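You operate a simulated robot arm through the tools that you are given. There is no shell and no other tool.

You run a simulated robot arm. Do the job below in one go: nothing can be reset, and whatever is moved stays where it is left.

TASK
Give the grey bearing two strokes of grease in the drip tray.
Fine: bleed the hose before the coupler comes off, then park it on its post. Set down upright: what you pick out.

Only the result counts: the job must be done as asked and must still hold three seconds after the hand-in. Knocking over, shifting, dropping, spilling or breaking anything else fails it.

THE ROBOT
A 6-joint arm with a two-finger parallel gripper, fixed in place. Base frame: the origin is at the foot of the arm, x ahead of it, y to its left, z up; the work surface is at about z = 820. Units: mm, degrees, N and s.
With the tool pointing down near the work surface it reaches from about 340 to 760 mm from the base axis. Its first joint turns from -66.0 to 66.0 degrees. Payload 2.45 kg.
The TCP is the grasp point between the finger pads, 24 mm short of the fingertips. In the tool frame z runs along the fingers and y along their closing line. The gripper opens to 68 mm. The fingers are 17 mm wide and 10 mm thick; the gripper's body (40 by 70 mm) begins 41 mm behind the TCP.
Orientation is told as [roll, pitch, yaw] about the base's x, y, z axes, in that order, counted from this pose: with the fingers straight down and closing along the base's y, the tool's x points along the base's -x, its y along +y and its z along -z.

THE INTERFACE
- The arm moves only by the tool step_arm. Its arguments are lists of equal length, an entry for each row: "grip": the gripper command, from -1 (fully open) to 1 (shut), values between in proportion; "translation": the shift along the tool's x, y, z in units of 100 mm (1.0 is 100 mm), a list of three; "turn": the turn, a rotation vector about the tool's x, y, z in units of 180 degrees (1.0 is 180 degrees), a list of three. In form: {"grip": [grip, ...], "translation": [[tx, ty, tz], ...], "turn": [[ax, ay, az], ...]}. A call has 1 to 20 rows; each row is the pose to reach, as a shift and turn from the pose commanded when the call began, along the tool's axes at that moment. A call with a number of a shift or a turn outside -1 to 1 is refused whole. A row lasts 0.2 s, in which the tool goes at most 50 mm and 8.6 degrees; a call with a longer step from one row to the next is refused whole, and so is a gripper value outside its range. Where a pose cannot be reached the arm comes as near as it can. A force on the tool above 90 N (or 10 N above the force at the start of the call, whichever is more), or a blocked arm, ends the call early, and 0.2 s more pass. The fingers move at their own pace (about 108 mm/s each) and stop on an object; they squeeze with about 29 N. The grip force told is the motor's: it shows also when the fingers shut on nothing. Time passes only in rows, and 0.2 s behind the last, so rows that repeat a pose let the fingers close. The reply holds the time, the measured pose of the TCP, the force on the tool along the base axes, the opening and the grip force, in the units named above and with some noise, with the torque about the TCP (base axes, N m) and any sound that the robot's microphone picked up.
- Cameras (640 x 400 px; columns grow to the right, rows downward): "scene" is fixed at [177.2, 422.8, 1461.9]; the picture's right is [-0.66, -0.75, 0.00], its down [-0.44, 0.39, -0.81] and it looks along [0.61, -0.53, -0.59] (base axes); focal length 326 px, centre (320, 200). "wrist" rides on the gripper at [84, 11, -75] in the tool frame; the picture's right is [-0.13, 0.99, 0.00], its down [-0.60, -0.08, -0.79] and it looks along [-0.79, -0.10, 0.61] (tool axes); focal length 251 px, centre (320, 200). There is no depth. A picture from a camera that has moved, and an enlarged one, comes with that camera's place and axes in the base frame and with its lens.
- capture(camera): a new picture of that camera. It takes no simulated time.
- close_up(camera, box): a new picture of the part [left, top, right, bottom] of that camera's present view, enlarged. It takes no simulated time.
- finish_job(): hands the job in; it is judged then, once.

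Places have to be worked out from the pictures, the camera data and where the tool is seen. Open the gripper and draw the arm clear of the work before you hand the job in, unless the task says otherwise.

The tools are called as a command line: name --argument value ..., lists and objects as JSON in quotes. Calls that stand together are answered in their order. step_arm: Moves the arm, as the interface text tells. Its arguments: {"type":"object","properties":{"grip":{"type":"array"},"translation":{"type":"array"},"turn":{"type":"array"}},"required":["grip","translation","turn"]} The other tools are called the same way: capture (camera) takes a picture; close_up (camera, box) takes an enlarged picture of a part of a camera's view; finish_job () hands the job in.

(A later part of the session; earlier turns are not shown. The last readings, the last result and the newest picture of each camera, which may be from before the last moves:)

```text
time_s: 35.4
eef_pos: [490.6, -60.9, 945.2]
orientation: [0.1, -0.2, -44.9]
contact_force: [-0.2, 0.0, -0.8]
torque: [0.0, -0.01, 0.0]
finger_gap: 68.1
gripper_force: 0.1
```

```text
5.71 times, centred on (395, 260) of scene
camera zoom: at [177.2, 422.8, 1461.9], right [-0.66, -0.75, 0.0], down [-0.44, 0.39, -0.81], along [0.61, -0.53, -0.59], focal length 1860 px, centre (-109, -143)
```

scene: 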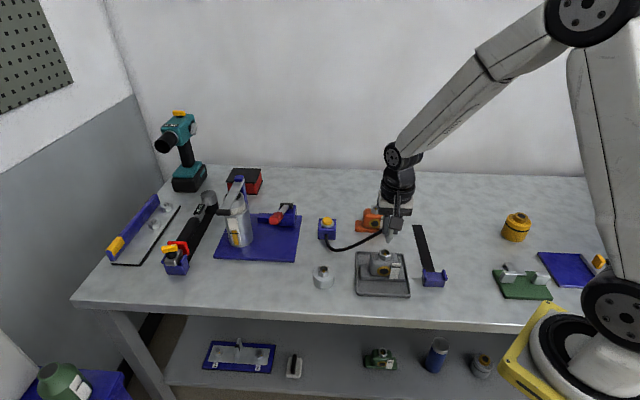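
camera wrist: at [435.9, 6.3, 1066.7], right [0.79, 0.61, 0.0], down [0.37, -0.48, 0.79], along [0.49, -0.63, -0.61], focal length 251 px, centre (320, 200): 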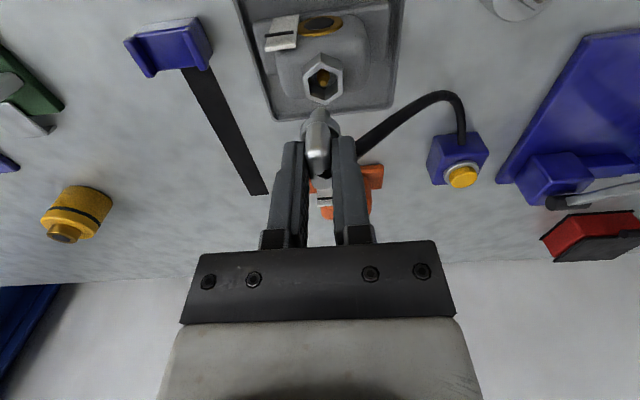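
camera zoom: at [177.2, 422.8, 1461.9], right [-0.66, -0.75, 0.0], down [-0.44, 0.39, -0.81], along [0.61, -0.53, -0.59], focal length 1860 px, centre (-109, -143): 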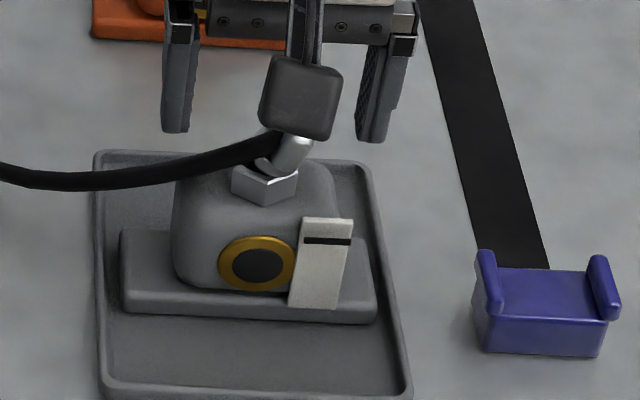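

The coupler shifted when released: it seems to have leaned over in the socket under the hose's pull. I look closer before touching anything.

close_up --camera "wrist" --box '[280, 80, 380, 190]'

close_up --camera "scene" --box '[380, 235, 410, 265]'

capture --camera "wrist"

capture --camera "scene"

```text
3.64 times, centred on (330, 135) of wrist
camera zoom: at [438.1, 6.5, 1018.4], right [0.79, 0.61, 0.0], down [0.37, -0.48, 0.79], along [0.49, -0.63, -0.61], focal length 914 px, centre (284, 436)
```

zoom: 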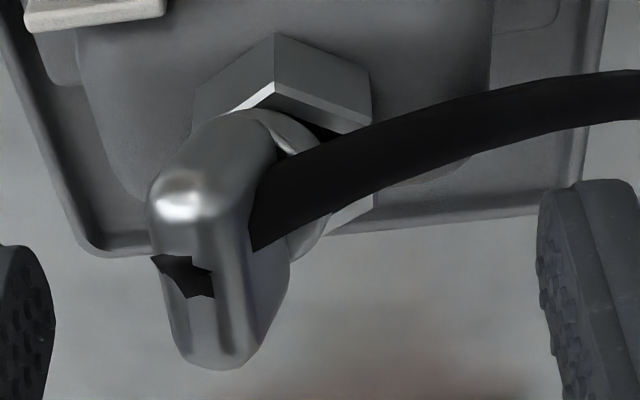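

```text
13.33 times, centred on (395, 250) of scene
camera zoom: at [177.2, 422.8, 1461.9], right [-0.66, -0.75, 0.0], down [-0.44, 0.39, -0.81], along [0.61, -0.53, -0.59], focal length 4341 px, centre (-680, -467)
```

zoom: 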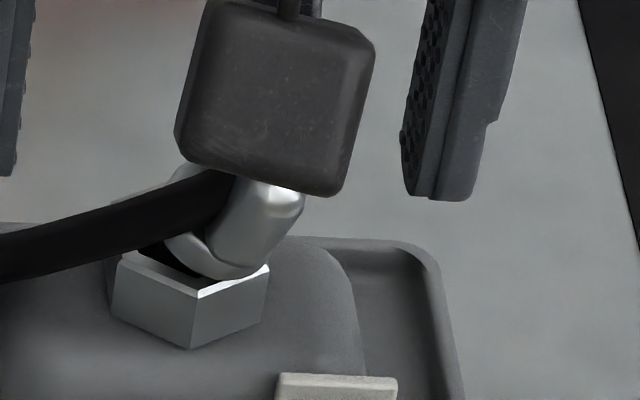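

```text
taken
camera wrist: at [438.1, 6.5, 1018.4], right [0.79, 0.61, 0.0], down [0.37, -0.48, 0.79], along [0.49, -0.63, -0.61], focal length 251 px, centre (320, 200)
```

wrist: 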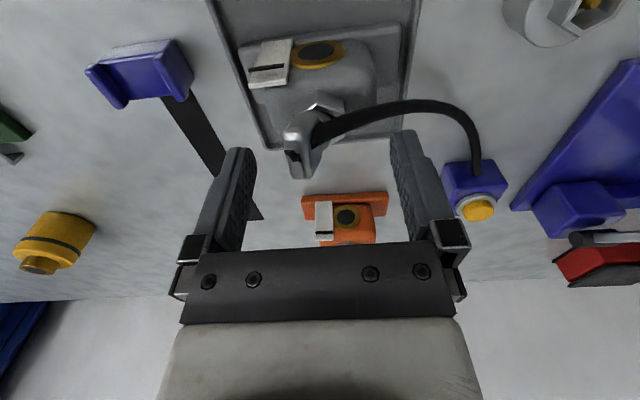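

```text
taken
```

scene: 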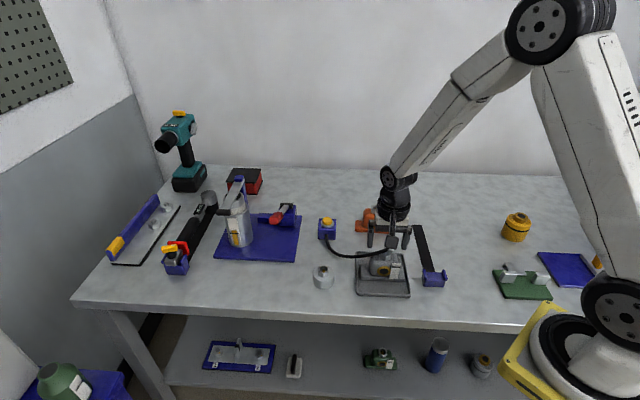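

The coupler is leaning about 25–30° toward the left finger inside the hex: it did not snap on. Closing the fingers slowly along the same line should stand it upright again, then I can push it on more firmly.

step_arm --grip '[-0.4, -0.2, -0.05, 0.1, 0.2, 0.3, 0.4, 0.5, 0.6, 0.7, 1.0, 1.0]' --translation '[[0, 0, 0], [0, 0, 0], [0, 0, 0], [0, 0, 0], [0, 0, 0], [0, 0, 0], [0, 0, 0], [0, 0, 0], [0, 0, 0], [0, 0, 0], [0, 0, 0], [0, 0, 0]]' --turn '[[0, 0, 0], [0, 0, 0], [0, 0, 0], [0, 0, 0], [0, 0, 0], [0, 0, 0], [0, 0, 0], [0, 0, 0], [0, 0, 0], [0, 0, 0], [0, 0, 0], [0, 0, 0]]'

close_up --camera "wrist" --box '[250, 60, 390, 200]'

close_up --camera "scene" --box '[365, 225, 425, 295]'

```text
time_s: 38.0
eef_pos: [490.3, -60.4, 945.2]
orientation: [0.1, -0.1, -45.0]
contact_force: [0.5, 0.6, 0.3]
torque: [-0.01, 0.02, -0.02]
finger_gap: 11.3
gripper_force: 29.0
```

```text
2.86 times, centred on (320, 130) of wrist
camera zoom: at [438.0, 6.5, 1018.4], right [0.79, 0.61, 0.0], down [0.37, -0.48, 0.79], along [0.49, -0.63, -0.61], focal length 718 px, centre (320, 400)
```

zoom: 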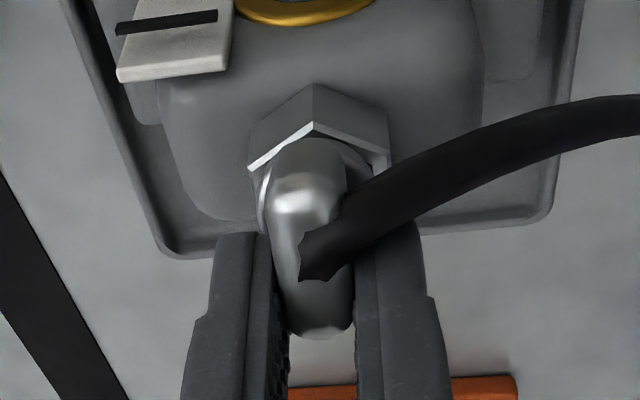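

```text
5.71 times, centred on (395, 260) of scene
camera zoom: at [177.2, 422.8, 1461.9], right [-0.66, -0.75, 0.0], down [-0.44, 0.39, -0.81], along [0.61, -0.53, -0.59], focal length 1860 px, centre (-109, -143)
```

zoom: 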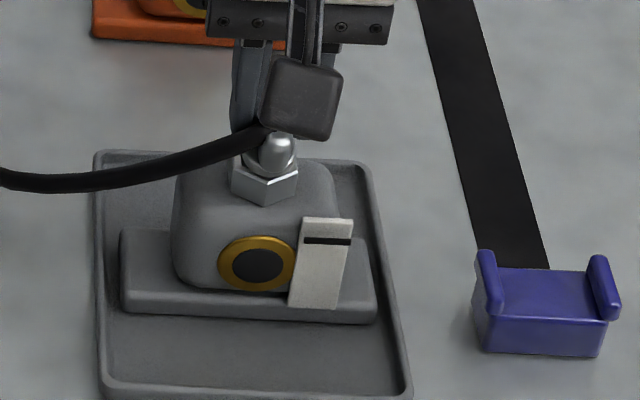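

The slab is held again, but it now seems pitched toward the camera side in the plane the fingers don't control. I zoom in to judge the tilt.

close_up --camera "wrist" --box '[280, 80, 360, 180]'

close_up --camera "scene" --box '[380, 235, 410, 265]'

```text
4.00 times, centred on (320, 130) of wrist
camera zoom: at [438.0, 6.5, 1018.4], right [0.79, 0.61, 0.0], down [0.37, -0.48, 0.79], along [0.49, -0.63, -0.61], focal length 1006 px, centre (320, 480)
```

zoom: 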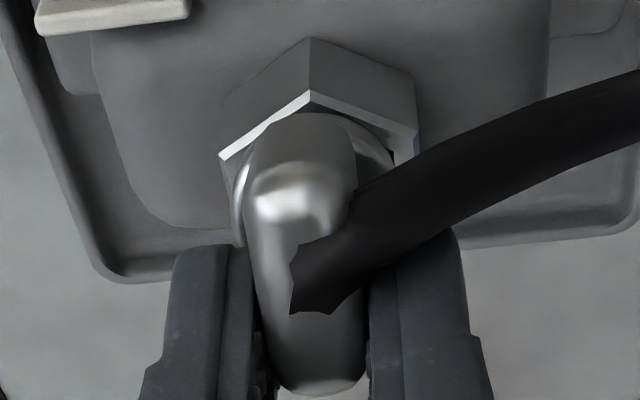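

```text
13.33 times, centred on (395, 250) of scene
camera zoom: at [177.2, 422.8, 1461.9], right [-0.66, -0.75, 0.0], down [-0.44, 0.39, -0.81], along [0.61, -0.53, -0.59], focal length 4341 px, centre (-680, -467)
```

zoom: 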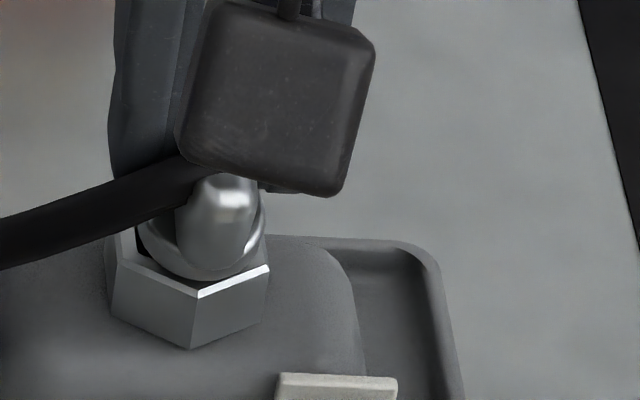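

The slab is pitched perhaps 15–25° toward the camera side. I lift it out of the socket gently to see the tilt clearly.

step_arm --grip '[1, 1, 1, 1]' --translation '[[0, 0, -0.05], [0, 0, -0.15], [0, 0, -0.28], [0, 0, -0.4]]' --turn '[[0, 0, 0], [0, 0, 0], [0, 0, 0], [0, 0, 0]]'

close_up --camera "wrist" --box '[260, 40, 380, 200]'

close_up --camera "scene" --box '[365, 215, 425, 285]'

```text
time_s: 39.0
eef_pos: [488.4, -60.3, 982.4]
orientation: [0.1, 0.0, -45.0]
contact_force: [-0.6, 0.9, -0.3]
torque: [-0.01, 0.02, -0.02]
finger_gap: 11.4
gripper_force: 29.1
```

```text
2.50 times, centred on (320, 120) of wrist
camera zoom: at [436.5, 6.8, 1057.7], right [0.79, 0.61, 0.0], down [0.37, -0.48, 0.79], along [0.49, -0.63, -0.61], focal length 629 px, centre (320, 400)
```

zoom: 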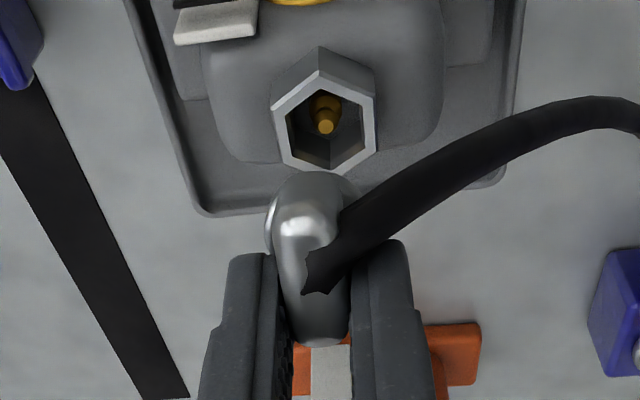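

```text
5.71 times, centred on (395, 250) of scene
camera zoom: at [177.2, 422.8, 1461.9], right [-0.66, -0.75, 0.0], down [-0.44, 0.39, -0.81], along [0.61, -0.53, -0.59], focal length 1860 px, centre (-109, -86)
```

zoom: 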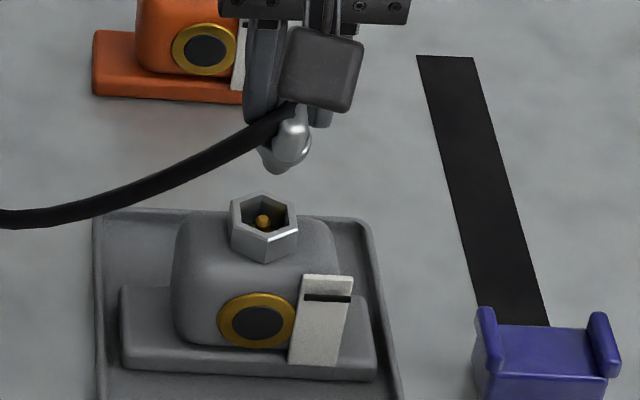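

The coupler is pitched about 23° in the grip with its top toward the camera. Comparing hex and collar positions with the post reference, I was also about 2 mm off at the seat, so the nozzle never really sat on the nipple. I tilt the tool 23° the other way to make the nozzle vertical and check from the scene camera.

step_arm --grip '[1, 1, 1, 1]' --translation '[[0, 0, -0.05], [-0.03, 0, -0.1], [-0.06, 0, -0.1], [-0.08, 0, -0.1]]' --turn '[[0, 0.032, 0], [0, 0.064, 0], [0, 0.096, 0], [0, 0.128, 0]]'

close_up --camera "wrist" --box '[240, 0, 400, 200]'

close_up --camera "scene" --box '[365, 205, 425, 285]'

```text
time_s: 40.0
eef_pos: [494.7, -65.6, 994.5]
orientation: [0.1, 22.8, -44.9]
contact_force: [-1.1, -1.4, -0.8]
torque: [-0.04, 0.0, -0.04]
finger_gap: 11.4
gripper_force: 29.2
```

```text
2.00 times, centred on (320, 100) of wrist
camera zoom: at [468.4, -24.3, 1095.7], right [0.79, 0.62, -0.05], down [0.56, -0.67, 0.49], along [0.27, -0.41, -0.87], focal length 503 px, centre (320, 400)
```

zoom: 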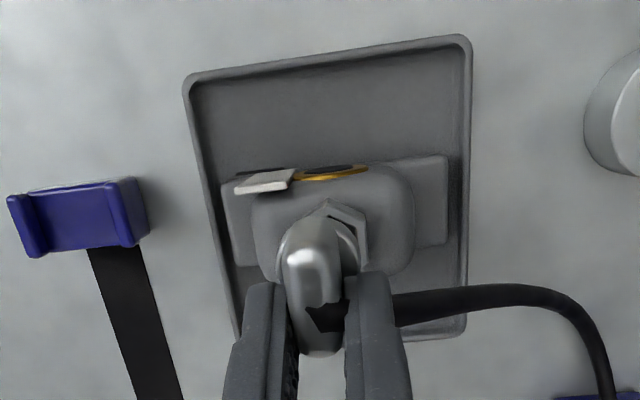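

```text
5.00 times, centred on (395, 245) of scene
camera zoom: at [177.2, 422.8, 1461.9], right [-0.66, -0.75, 0.0], down [-0.44, 0.39, -0.81], along [0.61, -0.53, -0.59], focal length 1628 px, centre (-55, -25)
```

zoom: 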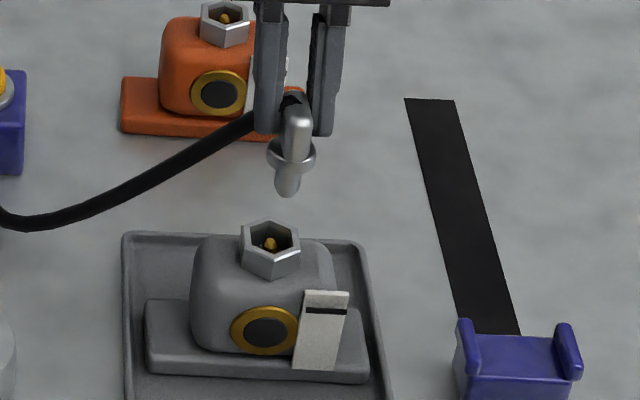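

In the scene view the coupler now hangs upright. I zoom in to compare it with the reference view and to align it over the hex.

close_up --camera "scene" --box '[375, 220, 415, 270]'

close_up --camera "wrist" --box '[280, 80, 360, 180]'

```text
8.00 times, centred on (395, 245) of scene
camera zoom: at [177.2, 422.8, 1461.9], right [-0.66, -0.75, 0.0], down [-0.44, 0.39, -0.81], along [0.61, -0.53, -0.59], focal length 2605 px, centre (-280, -160)
```

zoom: 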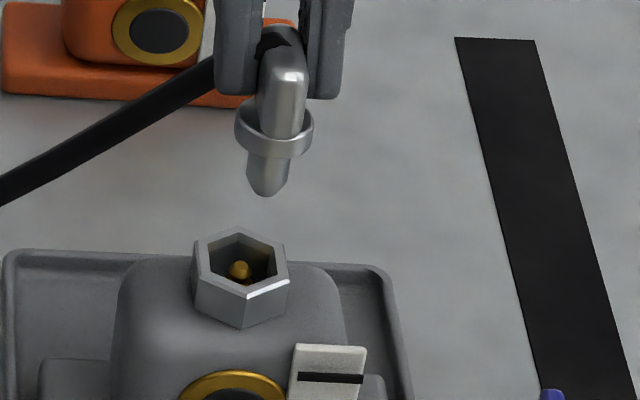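

```text
4.00 times, centred on (320, 130) of wrist
camera zoom: at [468.4, -24.3, 1095.7], right [0.79, 0.62, -0.05], down [0.56, -0.67, 0.49], along [0.27, -0.41, -0.87], focal length 1006 px, centre (320, 480)
```

zoom: 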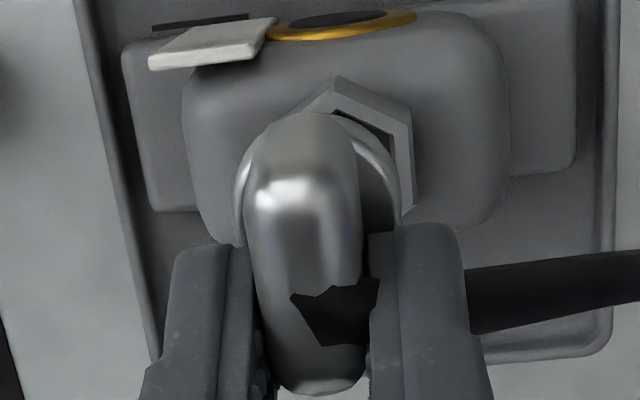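

The nozzle appears about 8° over-corrected: its visible length is 38 px against 30 px when upright. I rotate back 8° and compare again.

step_arm --grip '[1, 1, 1]' --translation '[[0.01, 0, 0], [0.02, 0, 0], [0.02, 0, 0]]' --turn '[[0, -0.022, 0], [0, -0.044, 0], [0, -0.044, 0]]'

close_up --camera "scene" --box '[375, 220, 415, 270]'

close_up --camera "wrist" --box '[280, 60, 360, 160]'

```text
time_s: 40.8
eef_pos: [494.5, -64.0, 995.9]
orientation: [0.1, 14.9, -45.0]
contact_force: [-0.2, 0.1, -0.3]
torque: [0.02, -0.03, -0.02]
finger_gap: 11.2
gripper_force: 28.6
```

```text
8.00 times, centred on (395, 245) of scene
camera zoom: at [177.2, 422.8, 1461.9], right [-0.66, -0.75, 0.0], down [-0.44, 0.39, -0.81], along [0.61, -0.53, -0.59], focal length 2605 px, centre (-280, -160)
```

zoom: 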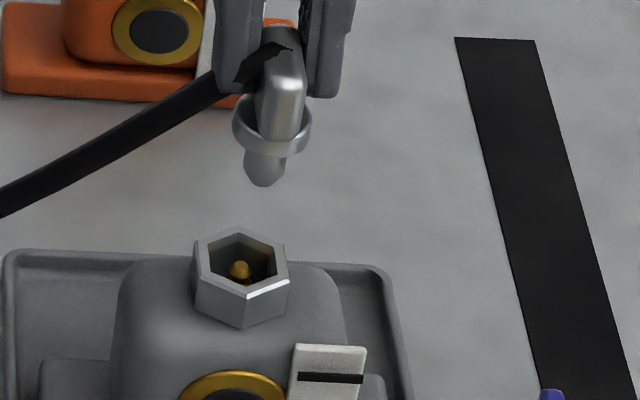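

```text
4.00 times, centred on (320, 110) of wrist
camera zoom: at [457.8, -13.3, 1089.0], right [0.79, 0.61, -0.03], down [0.5, -0.61, 0.61], along [0.36, -0.5, -0.79], focal length 1006 px, centre (320, 560)
```

zoom: 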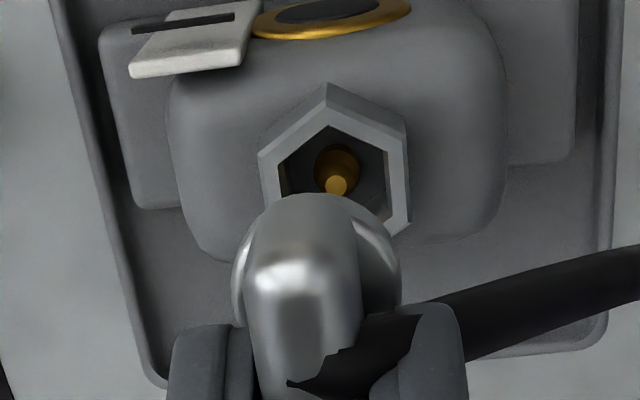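

The nozzle is upright again and its tip is exactly where it was at the start of my first attempt. I lower it straight down 32 mm in world terms, with the tool still tilted, and check the alignment.

step_arm --grip '[1, 1, 1, 1]' --translation '[[-0.026, 0.0, 0.097], [-0.052, 0.0, 0.193], [-0.078, 0.0, 0.29], [-0.083, 0.0, 0.309]]' --turn '[[0, 0, 0], [0, 0, 0], [0, 0, 0], [0, 0, 0]]'

close_up --camera "scene" --box '[375, 220, 415, 270]'

close_up --camera "wrist" --box '[280, 60, 360, 160]'

```text
time_s: 41.8
eef_pos: [493.3, -64.8, 962.7]
orientation: [0.2, 15.1, -45.0]
contact_force: [-0.2, -0.1, -1.8]
torque: [-0.02, -0.01, 0.01]
finger_gap: 11.5
gripper_force: 29.1
```

```text
8.00 times, centred on (395, 245) of scene
camera zoom: at [177.2, 422.8, 1461.9], right [-0.66, -0.75, 0.0], down [-0.44, 0.39, -0.81], along [0.61, -0.53, -0.59], focal length 2605 px, centre (-280, -160)
```

zoom: 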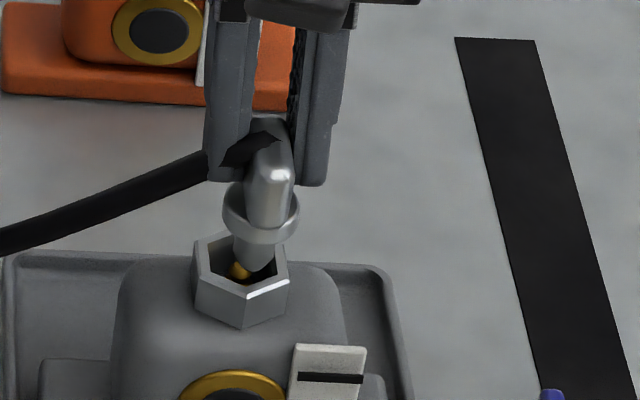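

```text
4.00 times, centred on (320, 110) of wrist
camera zoom: at [456.9, -13.5, 1055.8], right [0.79, 0.61, -0.03], down [0.5, -0.61, 0.61], along [0.35, -0.5, -0.79], focal length 1006 px, centre (320, 560)
```

zoom: 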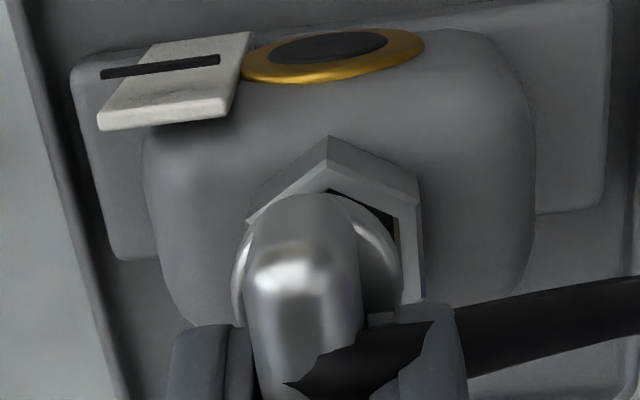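

Both views agree the nozzle is about 2.4 mm too far to the base side of the hex. I shift it sideways and check again.

step_arm --grip '[1, 1, 1]' --translation '[[0, 0.012, 0], [0, 0.024, 0], [0, 0.024, 0]]' --turn '[[0, 0, 0], [0, 0, 0], [0, 0, 0]]'

close_up --camera "scene" --box '[380, 235, 410, 265]'

close_up --camera "wrist" --box '[280, 60, 360, 160]'

```text
time_s: 42.6
eef_pos: [495.5, -63.4, 963.0]
orientation: [0.1, 15.1, -45.1]
contact_force: [0.0, 1.0, -0.3]
torque: [-0.01, 0.02, 0.0]
finger_gap: 11.5
gripper_force: 29.4
```

```text
13.33 times, centred on (395, 250) of scene
camera zoom: at [177.2, 422.8, 1461.9], right [-0.66, -0.75, 0.0], down [-0.44, 0.39, -0.81], along [0.61, -0.53, -0.59], focal length 4341 px, centre (-680, -467)
```

zoom: 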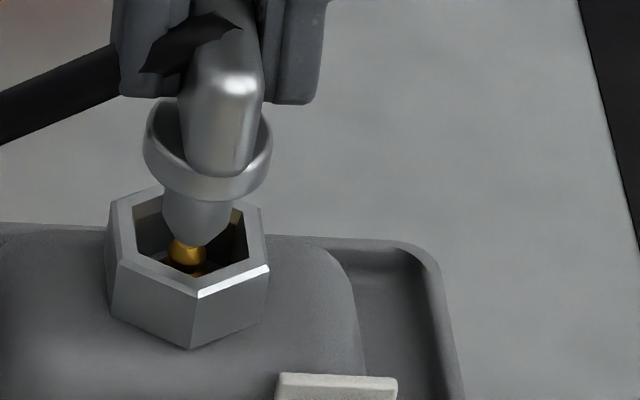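

```text
4.00 times, centred on (320, 110) of wrist
camera zoom: at [458.9, -12.3, 1056.5], right [0.79, 0.61, -0.03], down [0.5, -0.61, 0.61], along [0.35, -0.5, -0.79], focal length 1006 px, centre (320, 560)
```

zoom: 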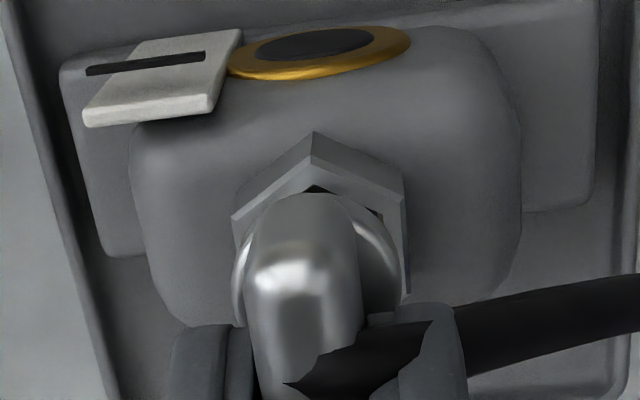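

The sideways alignment is nearly right. I shift half a millimetre more, lower 6 mm to bring the nozzle tip to nipple height, and look again.

step_arm --grip '[1, 1, 1]' --translation '[[-0.005, 0.006, 0.019], [-0.01, 0.006, 0.039], [-0.0155, 0.006, 0.058]]' --turn '[[0, 0, 0], [0, 0, 0], [0, 0, 0]]'

close_up --camera "scene" --box '[380, 235, 410, 265]'

close_up --camera "wrist" --box '[280, 60, 360, 160]'

```text
time_s: 43.4
eef_pos: [495.9, -63.8, 956.6]
orientation: [0.1, 15.1, -45.0]
contact_force: [-0.3, -0.6, -0.3]
torque: [-0.04, 0.03, 0.01]
finger_gap: 11.3
gripper_force: 29.0
```

```text
13.33 times, centred on (395, 250) of scene
camera zoom: at [177.2, 422.8, 1461.9], right [-0.66, -0.75, 0.0], down [-0.44, 0.39, -0.81], along [0.61, -0.53, -0.59], focal length 4341 px, centre (-680, -467)
```

zoom: 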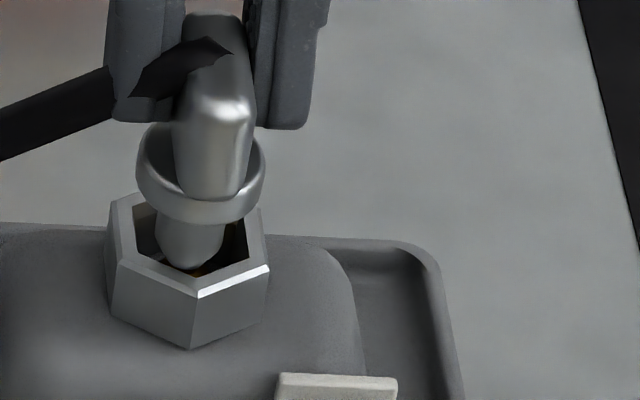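

```text
4.00 times, centred on (320, 110) of wrist
camera zoom: at [459.7, -12.5, 1050.0], right [0.79, 0.61, -0.03], down [0.5, -0.61, 0.61], along [0.35, -0.5, -0.79], focal length 1006 px, centre (320, 560)
```

zoom: 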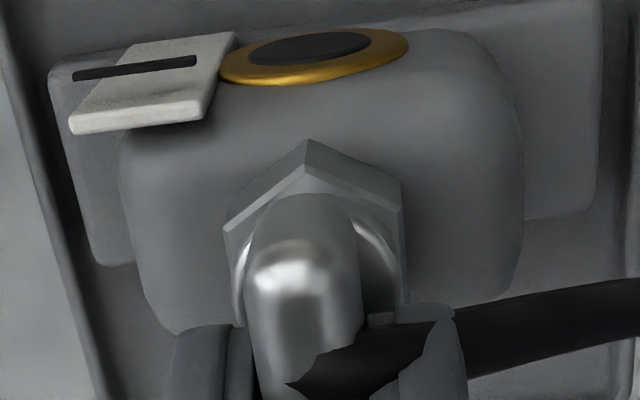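

The nozzle is centred laterally, and in depth I estimate it is within half a millimetre. I continue down in small steps, reading the force.

step_arm --grip '[1, 1, 1]' --translation '[[-0.008, 0.0, 0.014], [-0.013, 0.0, 0.034], [-0.018, 0.0, 0.053]]' --turn '[[0, 0, 0], [0, 0, 0], [0, 0, 0]]'

step_arm --grip '[1, 1]' --translation '[[-0.0026, 0.0, 0.0097], [-0.0052, 0.0, 0.0193]]' --turn '[[0, 0, 0], [0, 0, 0]]'

close_up --camera "scene" --box '[380, 235, 410, 265]'

```text
time_s: 44.2
eef_pos: [496.8, -64.0, 952.5]
orientation: [0.1, 14.9, -45.1]
contact_force: [0.3, -1.8, 1.2]
torque: [-0.06, -0.03, -0.01]
finger_gap: 11.5
gripper_force: 28.5
```

```text
time_s: 44.8
eef_pos: [497.0, -63.9, 949.9]
orientation: [0.3, 14.9, -45.1]
contact_force: [0.3, -3.6, 6.1]
torque: [-0.08, 0.04, 0.03]
finger_gap: 11.5
gripper_force: 28.9
```

```text
13.33 times, centred on (395, 250) of scene
camera zoom: at [177.1, 422.7, 1461.9], right [-0.66, -0.75, 0.0], down [-0.44, 0.39, -0.81], along [0.61, -0.53, -0.59], focal length 4341 px, centre (-680, -467)
```

zoom: 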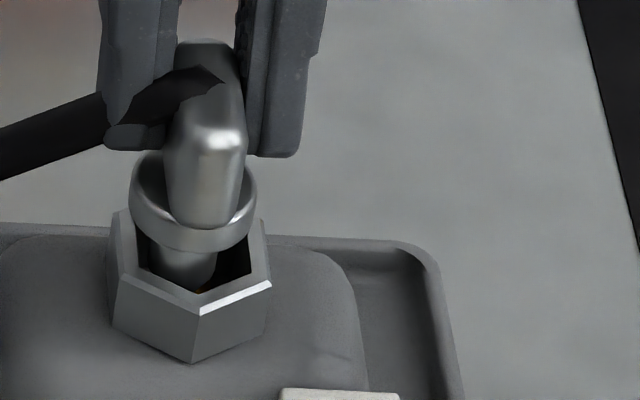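

The bearing seems to have shifted a few millimetres in the tray. I stop and look at the whole tray.

close_up --camera "scene" --box '[340, 210, 430, 310]'

close_up --camera "wrist" --box '[200, 0, 440, 200]'

```text
4.00 times, centred on (385, 260) of scene
camera zoom: at [177.1, 422.7, 1461.9], right [-0.66, -0.75, 0.0], down [-0.44, 0.39, -0.81], along [0.61, -0.53, -0.59], focal length 1302 px, centre (60, -40)
```

zoom: 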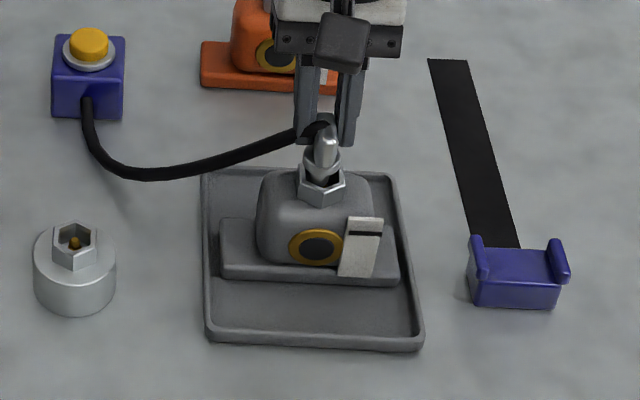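

```text
2.00 times, centred on (320, 100) of wrist
camera zoom: at [460.0, -12.1, 1043.2], right [0.79, 0.61, -0.03], down [0.5, -0.61, 0.61], along [0.36, -0.5, -0.79], focal length 503 px, centre (320, 400)
```

zoom: 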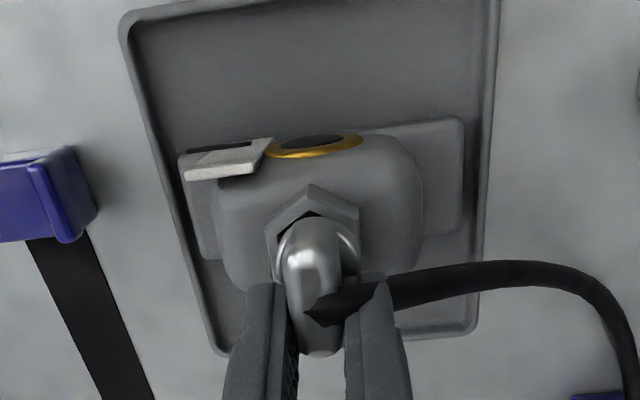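

The bearing is tipping slightly toward the camera: the collar reads about 4–5 mm too near the camera, so the nozzle is pushing the socket forward. I raise 8 mm to free it, shift 5 mm away from the camera and straighten the coupler 3° more.

step_arm --grip '[1, 1, 1, 1, 1]' --translation '[[0.0104, 0, -0.0387], [0.0207, 0, -0.0773], [-0.0034, 0, -0.0838], [-0.0276, 0, -0.0903], [-0.0276, 0, -0.0903]]' --turn '[[0, 0, 0], [0, 0, 0], [0, 0.008, 0], [0, 0.017, 0], [0, 0.017, 0]]'

close_up --camera "scene" --box '[380, 235, 410, 265]'

close_up --camera "scene" --box '[340, 210, 430, 310]'

close_up --camera "wrist" --box '[280, 60, 360, 160]'

```text
time_s: 46.0
eef_pos: [500.3, -66.7, 957.7]
orientation: [0.1, 18.1, -45.0]
contact_force: [-0.2, 0.2, -0.8]
torque: [-0.04, 0.04, -0.01]
finger_gap: 11.5
gripper_force: 29.0
```

```text
13.33 times, centred on (395, 250) of scene
camera zoom: at [177.2, 422.8, 1461.9], right [-0.66, -0.75, 0.0], down [-0.44, 0.39, -0.81], along [0.61, -0.53, -0.59], focal length 4341 px, centre (-680, -467)
```

zoom: 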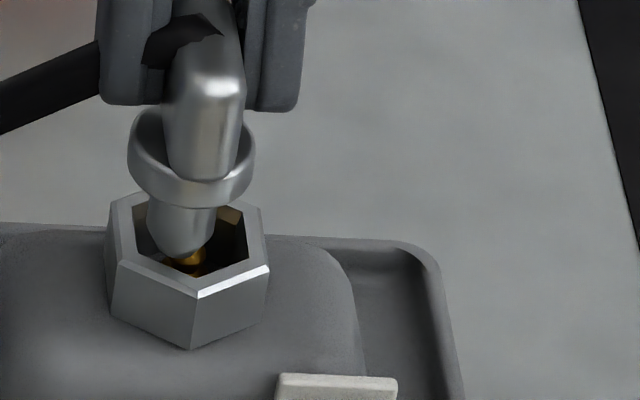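

```text
4.00 times, centred on (385, 260) of scene
camera zoom: at [177.2, 422.8, 1461.9], right [-0.66, -0.75, 0.0], down [-0.44, 0.39, -0.81], along [0.61, -0.53, -0.59], focal length 1302 px, centre (60, -40)
```

zoom: 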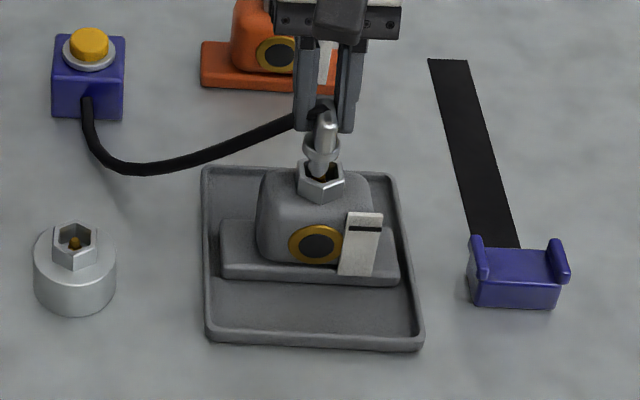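

```text
4.00 times, centred on (320, 110) of wrist
camera zoom: at [467.4, -18.1, 1053.5], right [0.79, 0.61, -0.04], down [0.52, -0.64, 0.57], along [0.32, -0.47, -0.82], focal length 1006 px, centre (320, 560)
```

zoom: 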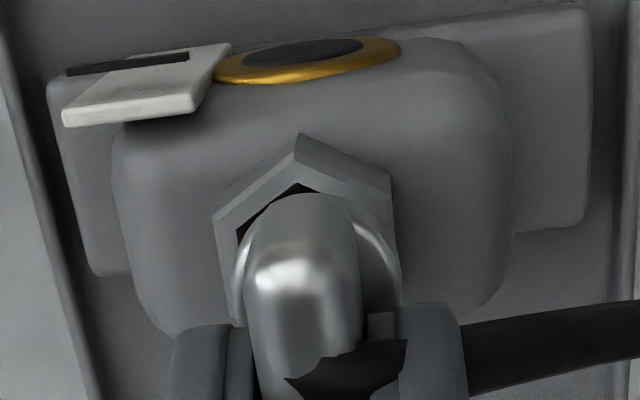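

The bearing settled back flat. Depth now looks right, while sideways the coupler is about 1.9 mm too far left of the hex in the scene view. I correct that.

step_arm --grip '[1, 1, 1]' --translation '[[0, -0.01, 0], [0, -0.019, 0], [0, -0.019, 0]]' --turn '[[0, 0, 0], [0, 0, 0], [0, 0, 0]]'

close_up --camera "scene" --box '[380, 235, 410, 265]'

close_up --camera "wrist" --box '[280, 60, 360, 160]'

```text
time_s: 46.8
eef_pos: [500.4, -67.2, 957.5]
orientation: [0.1, 18.0, -45.0]
contact_force: [-0.3, 0.2, -0.1]
torque: [-0.01, -0.03, -0.01]
finger_gap: 11.2
gripper_force: 29.1
```

```text
13.33 times, centred on (395, 250) of scene
camera zoom: at [177.2, 422.8, 1461.9], right [-0.66, -0.75, 0.0], down [-0.44, 0.39, -0.81], along [0.61, -0.53, -0.59], focal length 4341 px, centre (-680, -467)
```

zoom: 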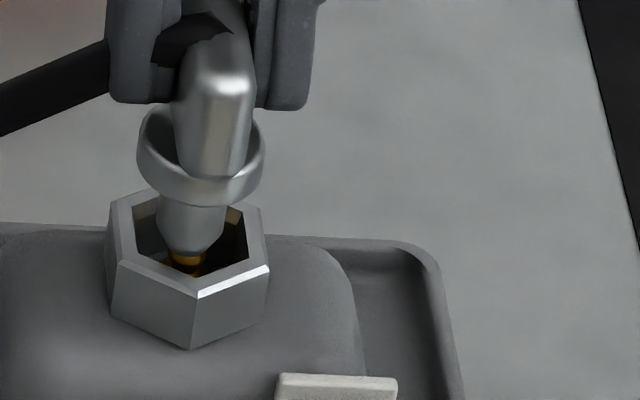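

```text
4.00 times, centred on (320, 110) of wrist
camera zoom: at [466.2, -19.2, 1054.1], right [0.79, 0.61, -0.04], down [0.52, -0.64, 0.57], along [0.32, -0.47, -0.82], focal length 1006 px, centre (320, 560)
```

zoom: 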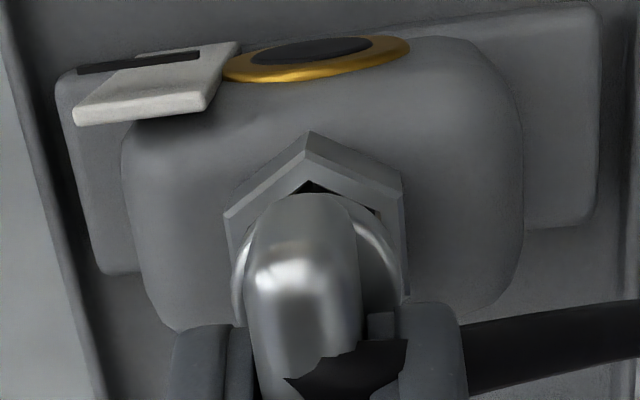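

The nozzle is now centred over the nipple both ways. I lower straight down in 2–3 mm steps, checking force and picture.

step_arm --grip '[1, 1, 1]' --translation '[[-0.0046, 0, 0.0143], [-0.0093, 0, 0.0285], [-0.0124, 0, 0.038]]' --turn '[[0, 0, 0], [0, 0, 0], [0, 0, 0]]'

close_up --camera "scene" --box '[380, 235, 410, 265]'

```text
time_s: 47.6
eef_pos: [499.9, -68.5, 953.5]
orientation: [0.1, 18.0, -44.9]
contact_force: [0.0, 0.1, 0.0]
torque: [-0.02, -0.04, 0.0]
finger_gap: 11.4
gripper_force: 27.8
```

```text
13.33 times, centred on (395, 250) of scene
camera zoom: at [177.2, 422.8, 1461.9], right [-0.66, -0.75, 0.0], down [-0.44, 0.39, -0.81], along [0.61, -0.53, -0.59], focal length 4341 px, centre (-680, -467)
```

zoom: 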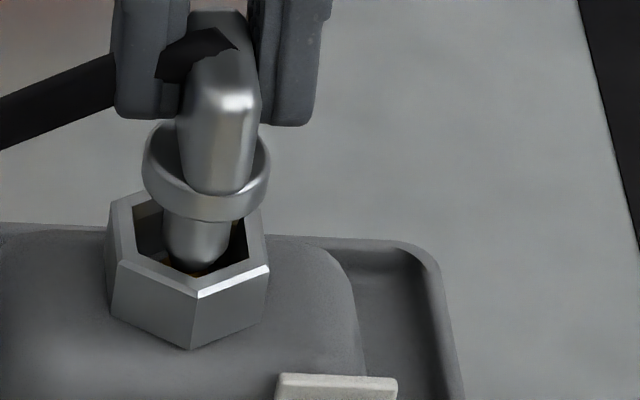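

The arm apparently was still settling when I took the last picture: the coupler is now about 1.5 mm to the right. I hold still for a second to let it settle and re-measure.

step_arm --grip '[1, 1, 1, 1, 1]' --translation '[[0, 0, 0], [0, 0, 0], [0, 0, 0], [0, 0, 0], [0, 0, 0]]' --turn '[[0, 0, 0], [0, 0, 0], [0, 0, 0], [0, 0, 0], [0, 0, 0]]'

close_up --camera "scene" --box '[380, 235, 410, 265]'

close_up --camera "wrist" --box '[280, 60, 360, 160]'

```text
time_s: 48.8
eef_pos: [499.6, -68.8, 954.3]
orientation: [0.2, 18.0, -45.0]
contact_force: [0.7, 0.2, -1.3]
torque: [0.0, 0.0, -0.03]
finger_gap: 11.3
gripper_force: 28.9
```

```text
13.33 times, centred on (395, 250) of scene
camera zoom: at [177.2, 422.8, 1461.9], right [-0.66, -0.75, 0.0], down [-0.44, 0.39, -0.81], along [0.61, -0.53, -0.59], focal length 4341 px, centre (-680, -467)
```

zoom: 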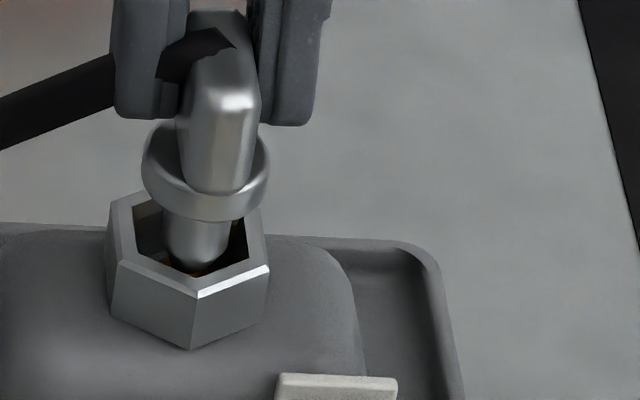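

```text
4.00 times, centred on (320, 110) of wrist
camera zoom: at [465.7, -20.7, 1049.8], right [0.79, 0.61, -0.04], down [0.52, -0.64, 0.57], along [0.32, -0.47, -0.82], focal length 1006 px, centre (320, 560)
```

zoom: 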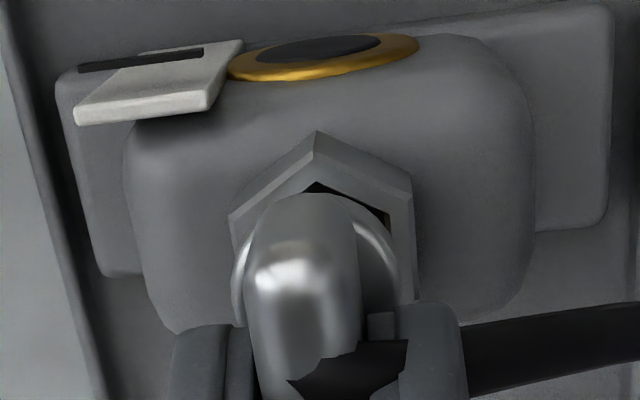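

After settling, the sideways error is only about half a millimetre. I correct that and lower in small steps with settling time.

step_arm --grip '[1, 1, 1, 1]' --translation '[[-0.003, 0.005, 0.0095], [-0.0062, 0.005, 0.019], [-0.0093, 0.005, 0.0285], [-0.0093, 0.005, 0.0285]]' --turn '[[0, 0, 0], [0, 0, 0], [0, 0, 0], [0, 0, 0]]'

close_up --camera "scene" --box '[380, 235, 410, 265]'

close_up --camera "wrist" --box '[280, 60, 360, 160]'

```text
time_s: 49.8
eef_pos: [498.8, -67.1, 951.6]
orientation: [0.2, 18.0, -44.9]
contact_force: [1.2, -1.5, -0.1]
torque: [-0.05, -0.01, 0.02]
finger_gap: 11.4
gripper_force: 29.1
```

```text
13.33 times, centred on (395, 250) of scene
camera zoom: at [177.2, 422.8, 1461.9], right [-0.66, -0.75, 0.0], down [-0.44, 0.39, -0.81], along [0.61, -0.53, -0.59], focal length 4341 px, centre (-680, -467)
```

zoom: 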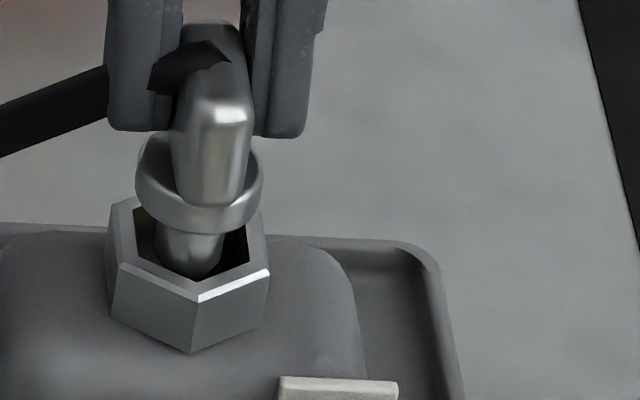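

```text
4.00 times, centred on (320, 110) of wrist
camera zoom: at [466.1, -20.0, 1046.8], right [0.79, 0.61, -0.04], down [0.52, -0.64, 0.57], along [0.33, -0.47, -0.82], focal length 1006 px, centre (320, 560)
```

zoom: 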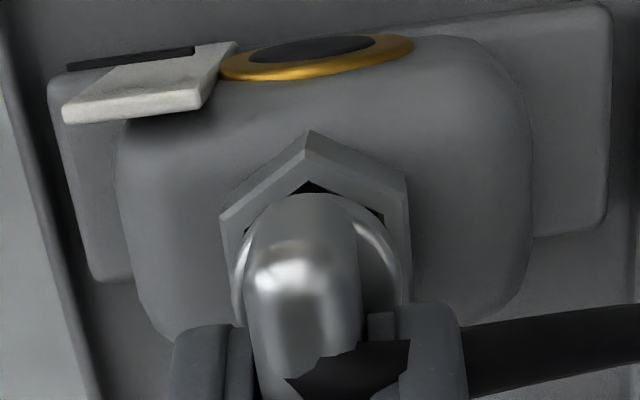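

The bearing is being nudged slightly toward the camera again, so the nozzle is still about 1–1.5 mm too near. I shift it away by 1.5 mm and let it settle.

step_arm --grip '[1, 1, 1, 1]' --translation '[[-0.008, 0, -0.0026], [-0.0143, 0, -0.0046], [-0.0143, 0, -0.0046], [-0.0143, 0, -0.0046]]' --turn '[[0, 0, 0], [0, 0, 0], [0, 0, 0], [0, 0, 0]]'

close_up --camera "scene" --box '[380, 235, 410, 265]'

```text
time_s: 50.8
eef_pos: [500.7, -68.1, 949.7]
orientation: [0.1, 18.0, -45.0]
contact_force: [1.3, -0.4, -0.2]
torque: [-0.02, 0.0, 0.01]
finger_gap: 11.3
gripper_force: 29.4
```

```text
13.33 times, centred on (395, 250) of scene
camera zoom: at [177.2, 422.8, 1461.9], right [-0.66, -0.75, 0.0], down [-0.44, 0.39, -0.81], along [0.61, -0.53, -0.59], focal length 4341 px, centre (-680, -467)
```

zoom: 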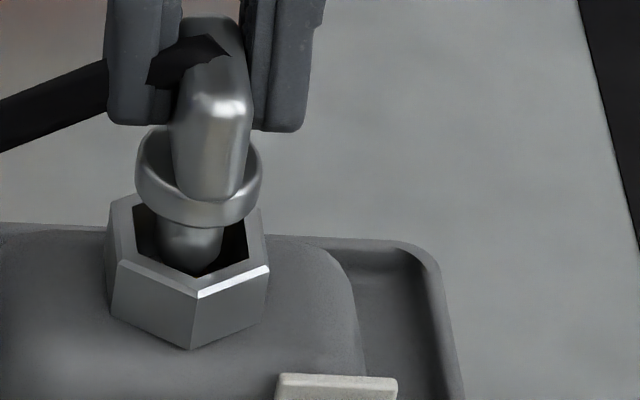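

The bearing is flat again and the nipple is fully covered by the nozzle. I continue down slowly.

step_arm --grip '[1, 1, 1, 1]' --translation '[[-0.0031, 0, 0.0095], [-0.0062, 0, 0.019], [-0.0093, 0, 0.0285], [-0.0093, 0, 0.0285]]' --turn '[[0, 0, 0], [0, 0, 0], [0, 0, 0], [0, 0, 0]]'

close_up --camera "scene" --box '[380, 235, 410, 265]'

close_up --camera "wrist" --box '[280, 60, 360, 160]'

```text
time_s: 51.8
eef_pos: [500.3, -68.4, 946.9]
orientation: [0.0, 18.0, -44.9]
contact_force: [1.9, -1.3, 0.6]
torque: [-0.01, -0.09, -0.01]
finger_gap: 11.3
gripper_force: 29.0
```

```text
13.33 times, centred on (395, 250) of scene
camera zoom: at [177.2, 422.8, 1461.9], right [-0.66, -0.75, 0.0], down [-0.44, 0.39, -0.81], along [0.61, -0.53, -0.59], focal length 4341 px, centre (-680, -467)
```

zoom: 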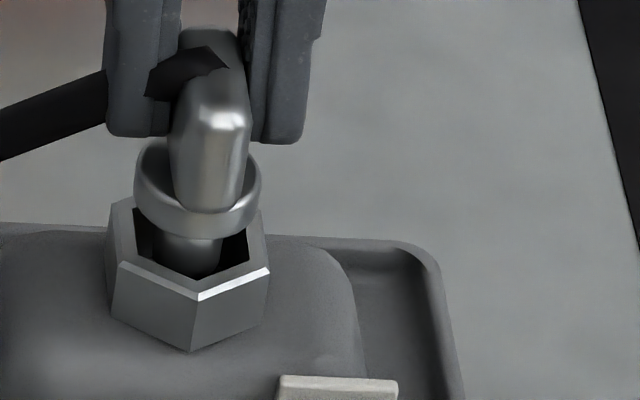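

```text
4.00 times, centred on (320, 110) of wrist
camera zoom: at [467.2, -21.3, 1043.9], right [0.79, 0.61, -0.04], down [0.52, -0.64, 0.57], along [0.32, -0.47, -0.82], focal length 1006 px, centre (320, 560)
```

zoom: 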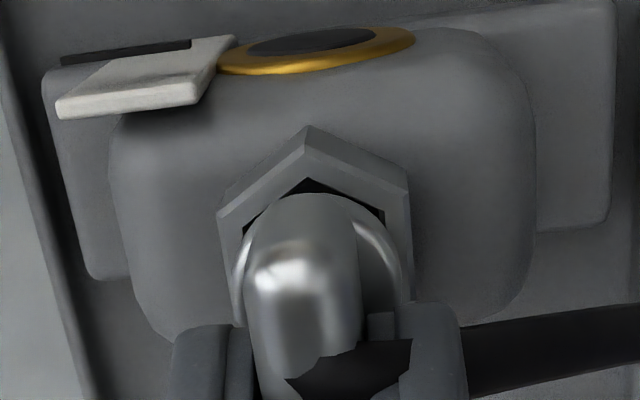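

Still a small push toward the camera (about 2 N). I shift 1 mm away and lower 2 mm more.

step_arm --grip '[1, 1, 1, 1]' --translation '[[-0.0095, 0, -0.0031], [-0.0126, 0, 0.0064], [-0.0157, 0, 0.0159], [-0.0157, 0, 0.0159]]' --turn '[[0, 0, 0], [0, 0, 0], [0, 0, 0], [0, 0, 0]]'

close_up --camera "scene" --box '[380, 235, 410, 265]'

```text
time_s: 52.8
eef_pos: [502.0, -68.8, 944.5]
orientation: [0.1, 18.1, -44.9]
contact_force: [-1.7, -2.9, 0.7]
torque: [-0.08, 0.11, 0.04]
finger_gap: 11.2
gripper_force: 28.6
```

```text
13.33 times, centred on (395, 250) of scene
camera zoom: at [177.2, 422.7, 1461.9], right [-0.66, -0.75, 0.0], down [-0.44, 0.39, -0.81], along [0.61, -0.53, -0.59], focal length 4341 px, centre (-680, -467)
```

zoom: 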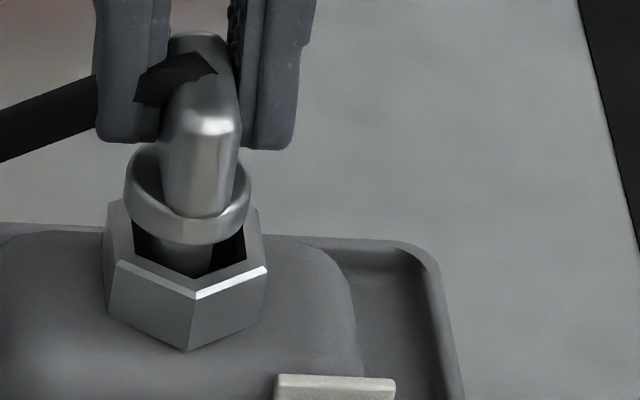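

Depth is now good and the side force says the coupler is about 1.5 mm too far left. I correct sideways and continue down 2 mm.

step_arm --grip '[1, 1, 1, 1, 1]' --translation '[[0, -0.007, 0], [0, -0.013, 0], [-0.0031, -0.013, 0.0095], [-0.0062, -0.013, 0.019], [-0.0062, -0.013, 0.019]]' --turn '[[0, 0, 0], [0, 0, 0], [0, 0, 0], [0, 0, 0], [0, 0, 0]]'

close_up --camera "scene" --box '[380, 235, 410, 265]'

close_up --camera "wrist" --box '[280, 60, 360, 160]'

```text
time_s: 54.0
eef_pos: [500.8, -71.2, 944.7]
orientation: [0.1, 18.0, -45.0]
contact_force: [-0.7, 0.6, -0.2]
torque: [-0.01, 0.02, -0.01]
finger_gap: 11.6
gripper_force: 29.0
```

```text
13.33 times, centred on (395, 250) of scene
camera zoom: at [177.2, 422.8, 1461.9], right [-0.66, -0.75, 0.0], down [-0.44, 0.39, -0.81], along [0.61, -0.53, -0.59], focal length 4341 px, centre (-680, -467)
```

zoom: 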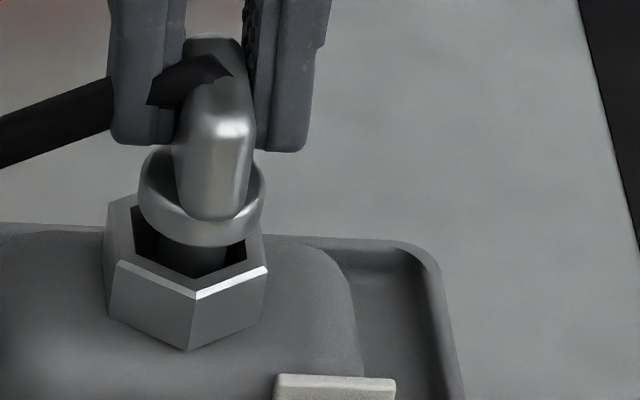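

```text
4.00 times, centred on (320, 110) of wrist
camera zoom: at [467.4, -23.3, 1040.6], right [0.79, 0.61, -0.04], down [0.52, -0.64, 0.57], along [0.32, -0.47, -0.82], focal length 1006 px, centre (320, 560)
```

zoom: 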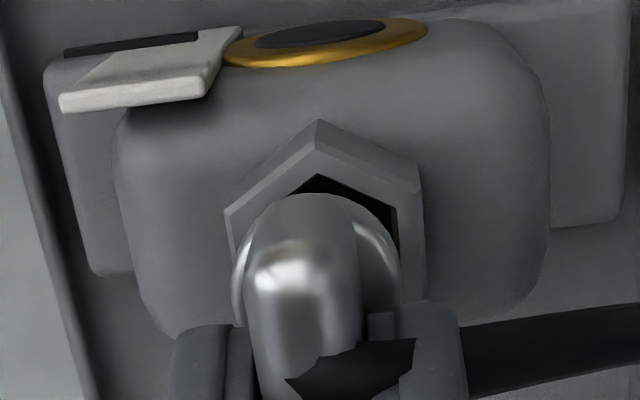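

No side force now. About 2 mm remain to the seat; I continue down.

step_arm --grip '[1, 1, 1, 1]' --translation '[[-0.0015, 0.004, 0.005], [-0.0031, 0.006, 0.0095], [-0.0046, 0.006, 0.0143], [-0.0046, 0.006, 0.0143]]' --turn '[[0, 0, 0], [0, 0, 0], [0, 0, 0], [0, 0, 0]]'

close_up --camera "scene" --box '[380, 235, 410, 265]'

```text
time_s: 55.0
eef_pos: [500.5, -70.9, 941.6]
orientation: [0.1, 18.0, -45.0]
contact_force: [-0.6, 0.6, -0.9]
torque: [-0.02, -0.02, 0.0]
finger_gap: 11.2
gripper_force: 28.6
```

```text
13.33 times, centred on (395, 250) of scene
camera zoom: at [177.2, 422.8, 1461.9], right [-0.66, -0.75, 0.0], down [-0.44, 0.39, -0.81], along [0.61, -0.53, -0.59], focal length 4341 px, centre (-680, -467)
```

zoom: 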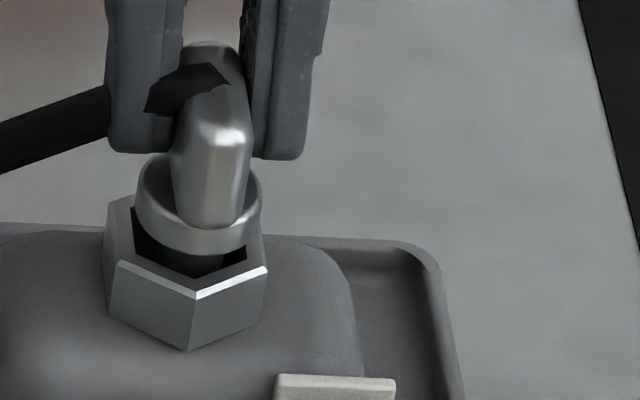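

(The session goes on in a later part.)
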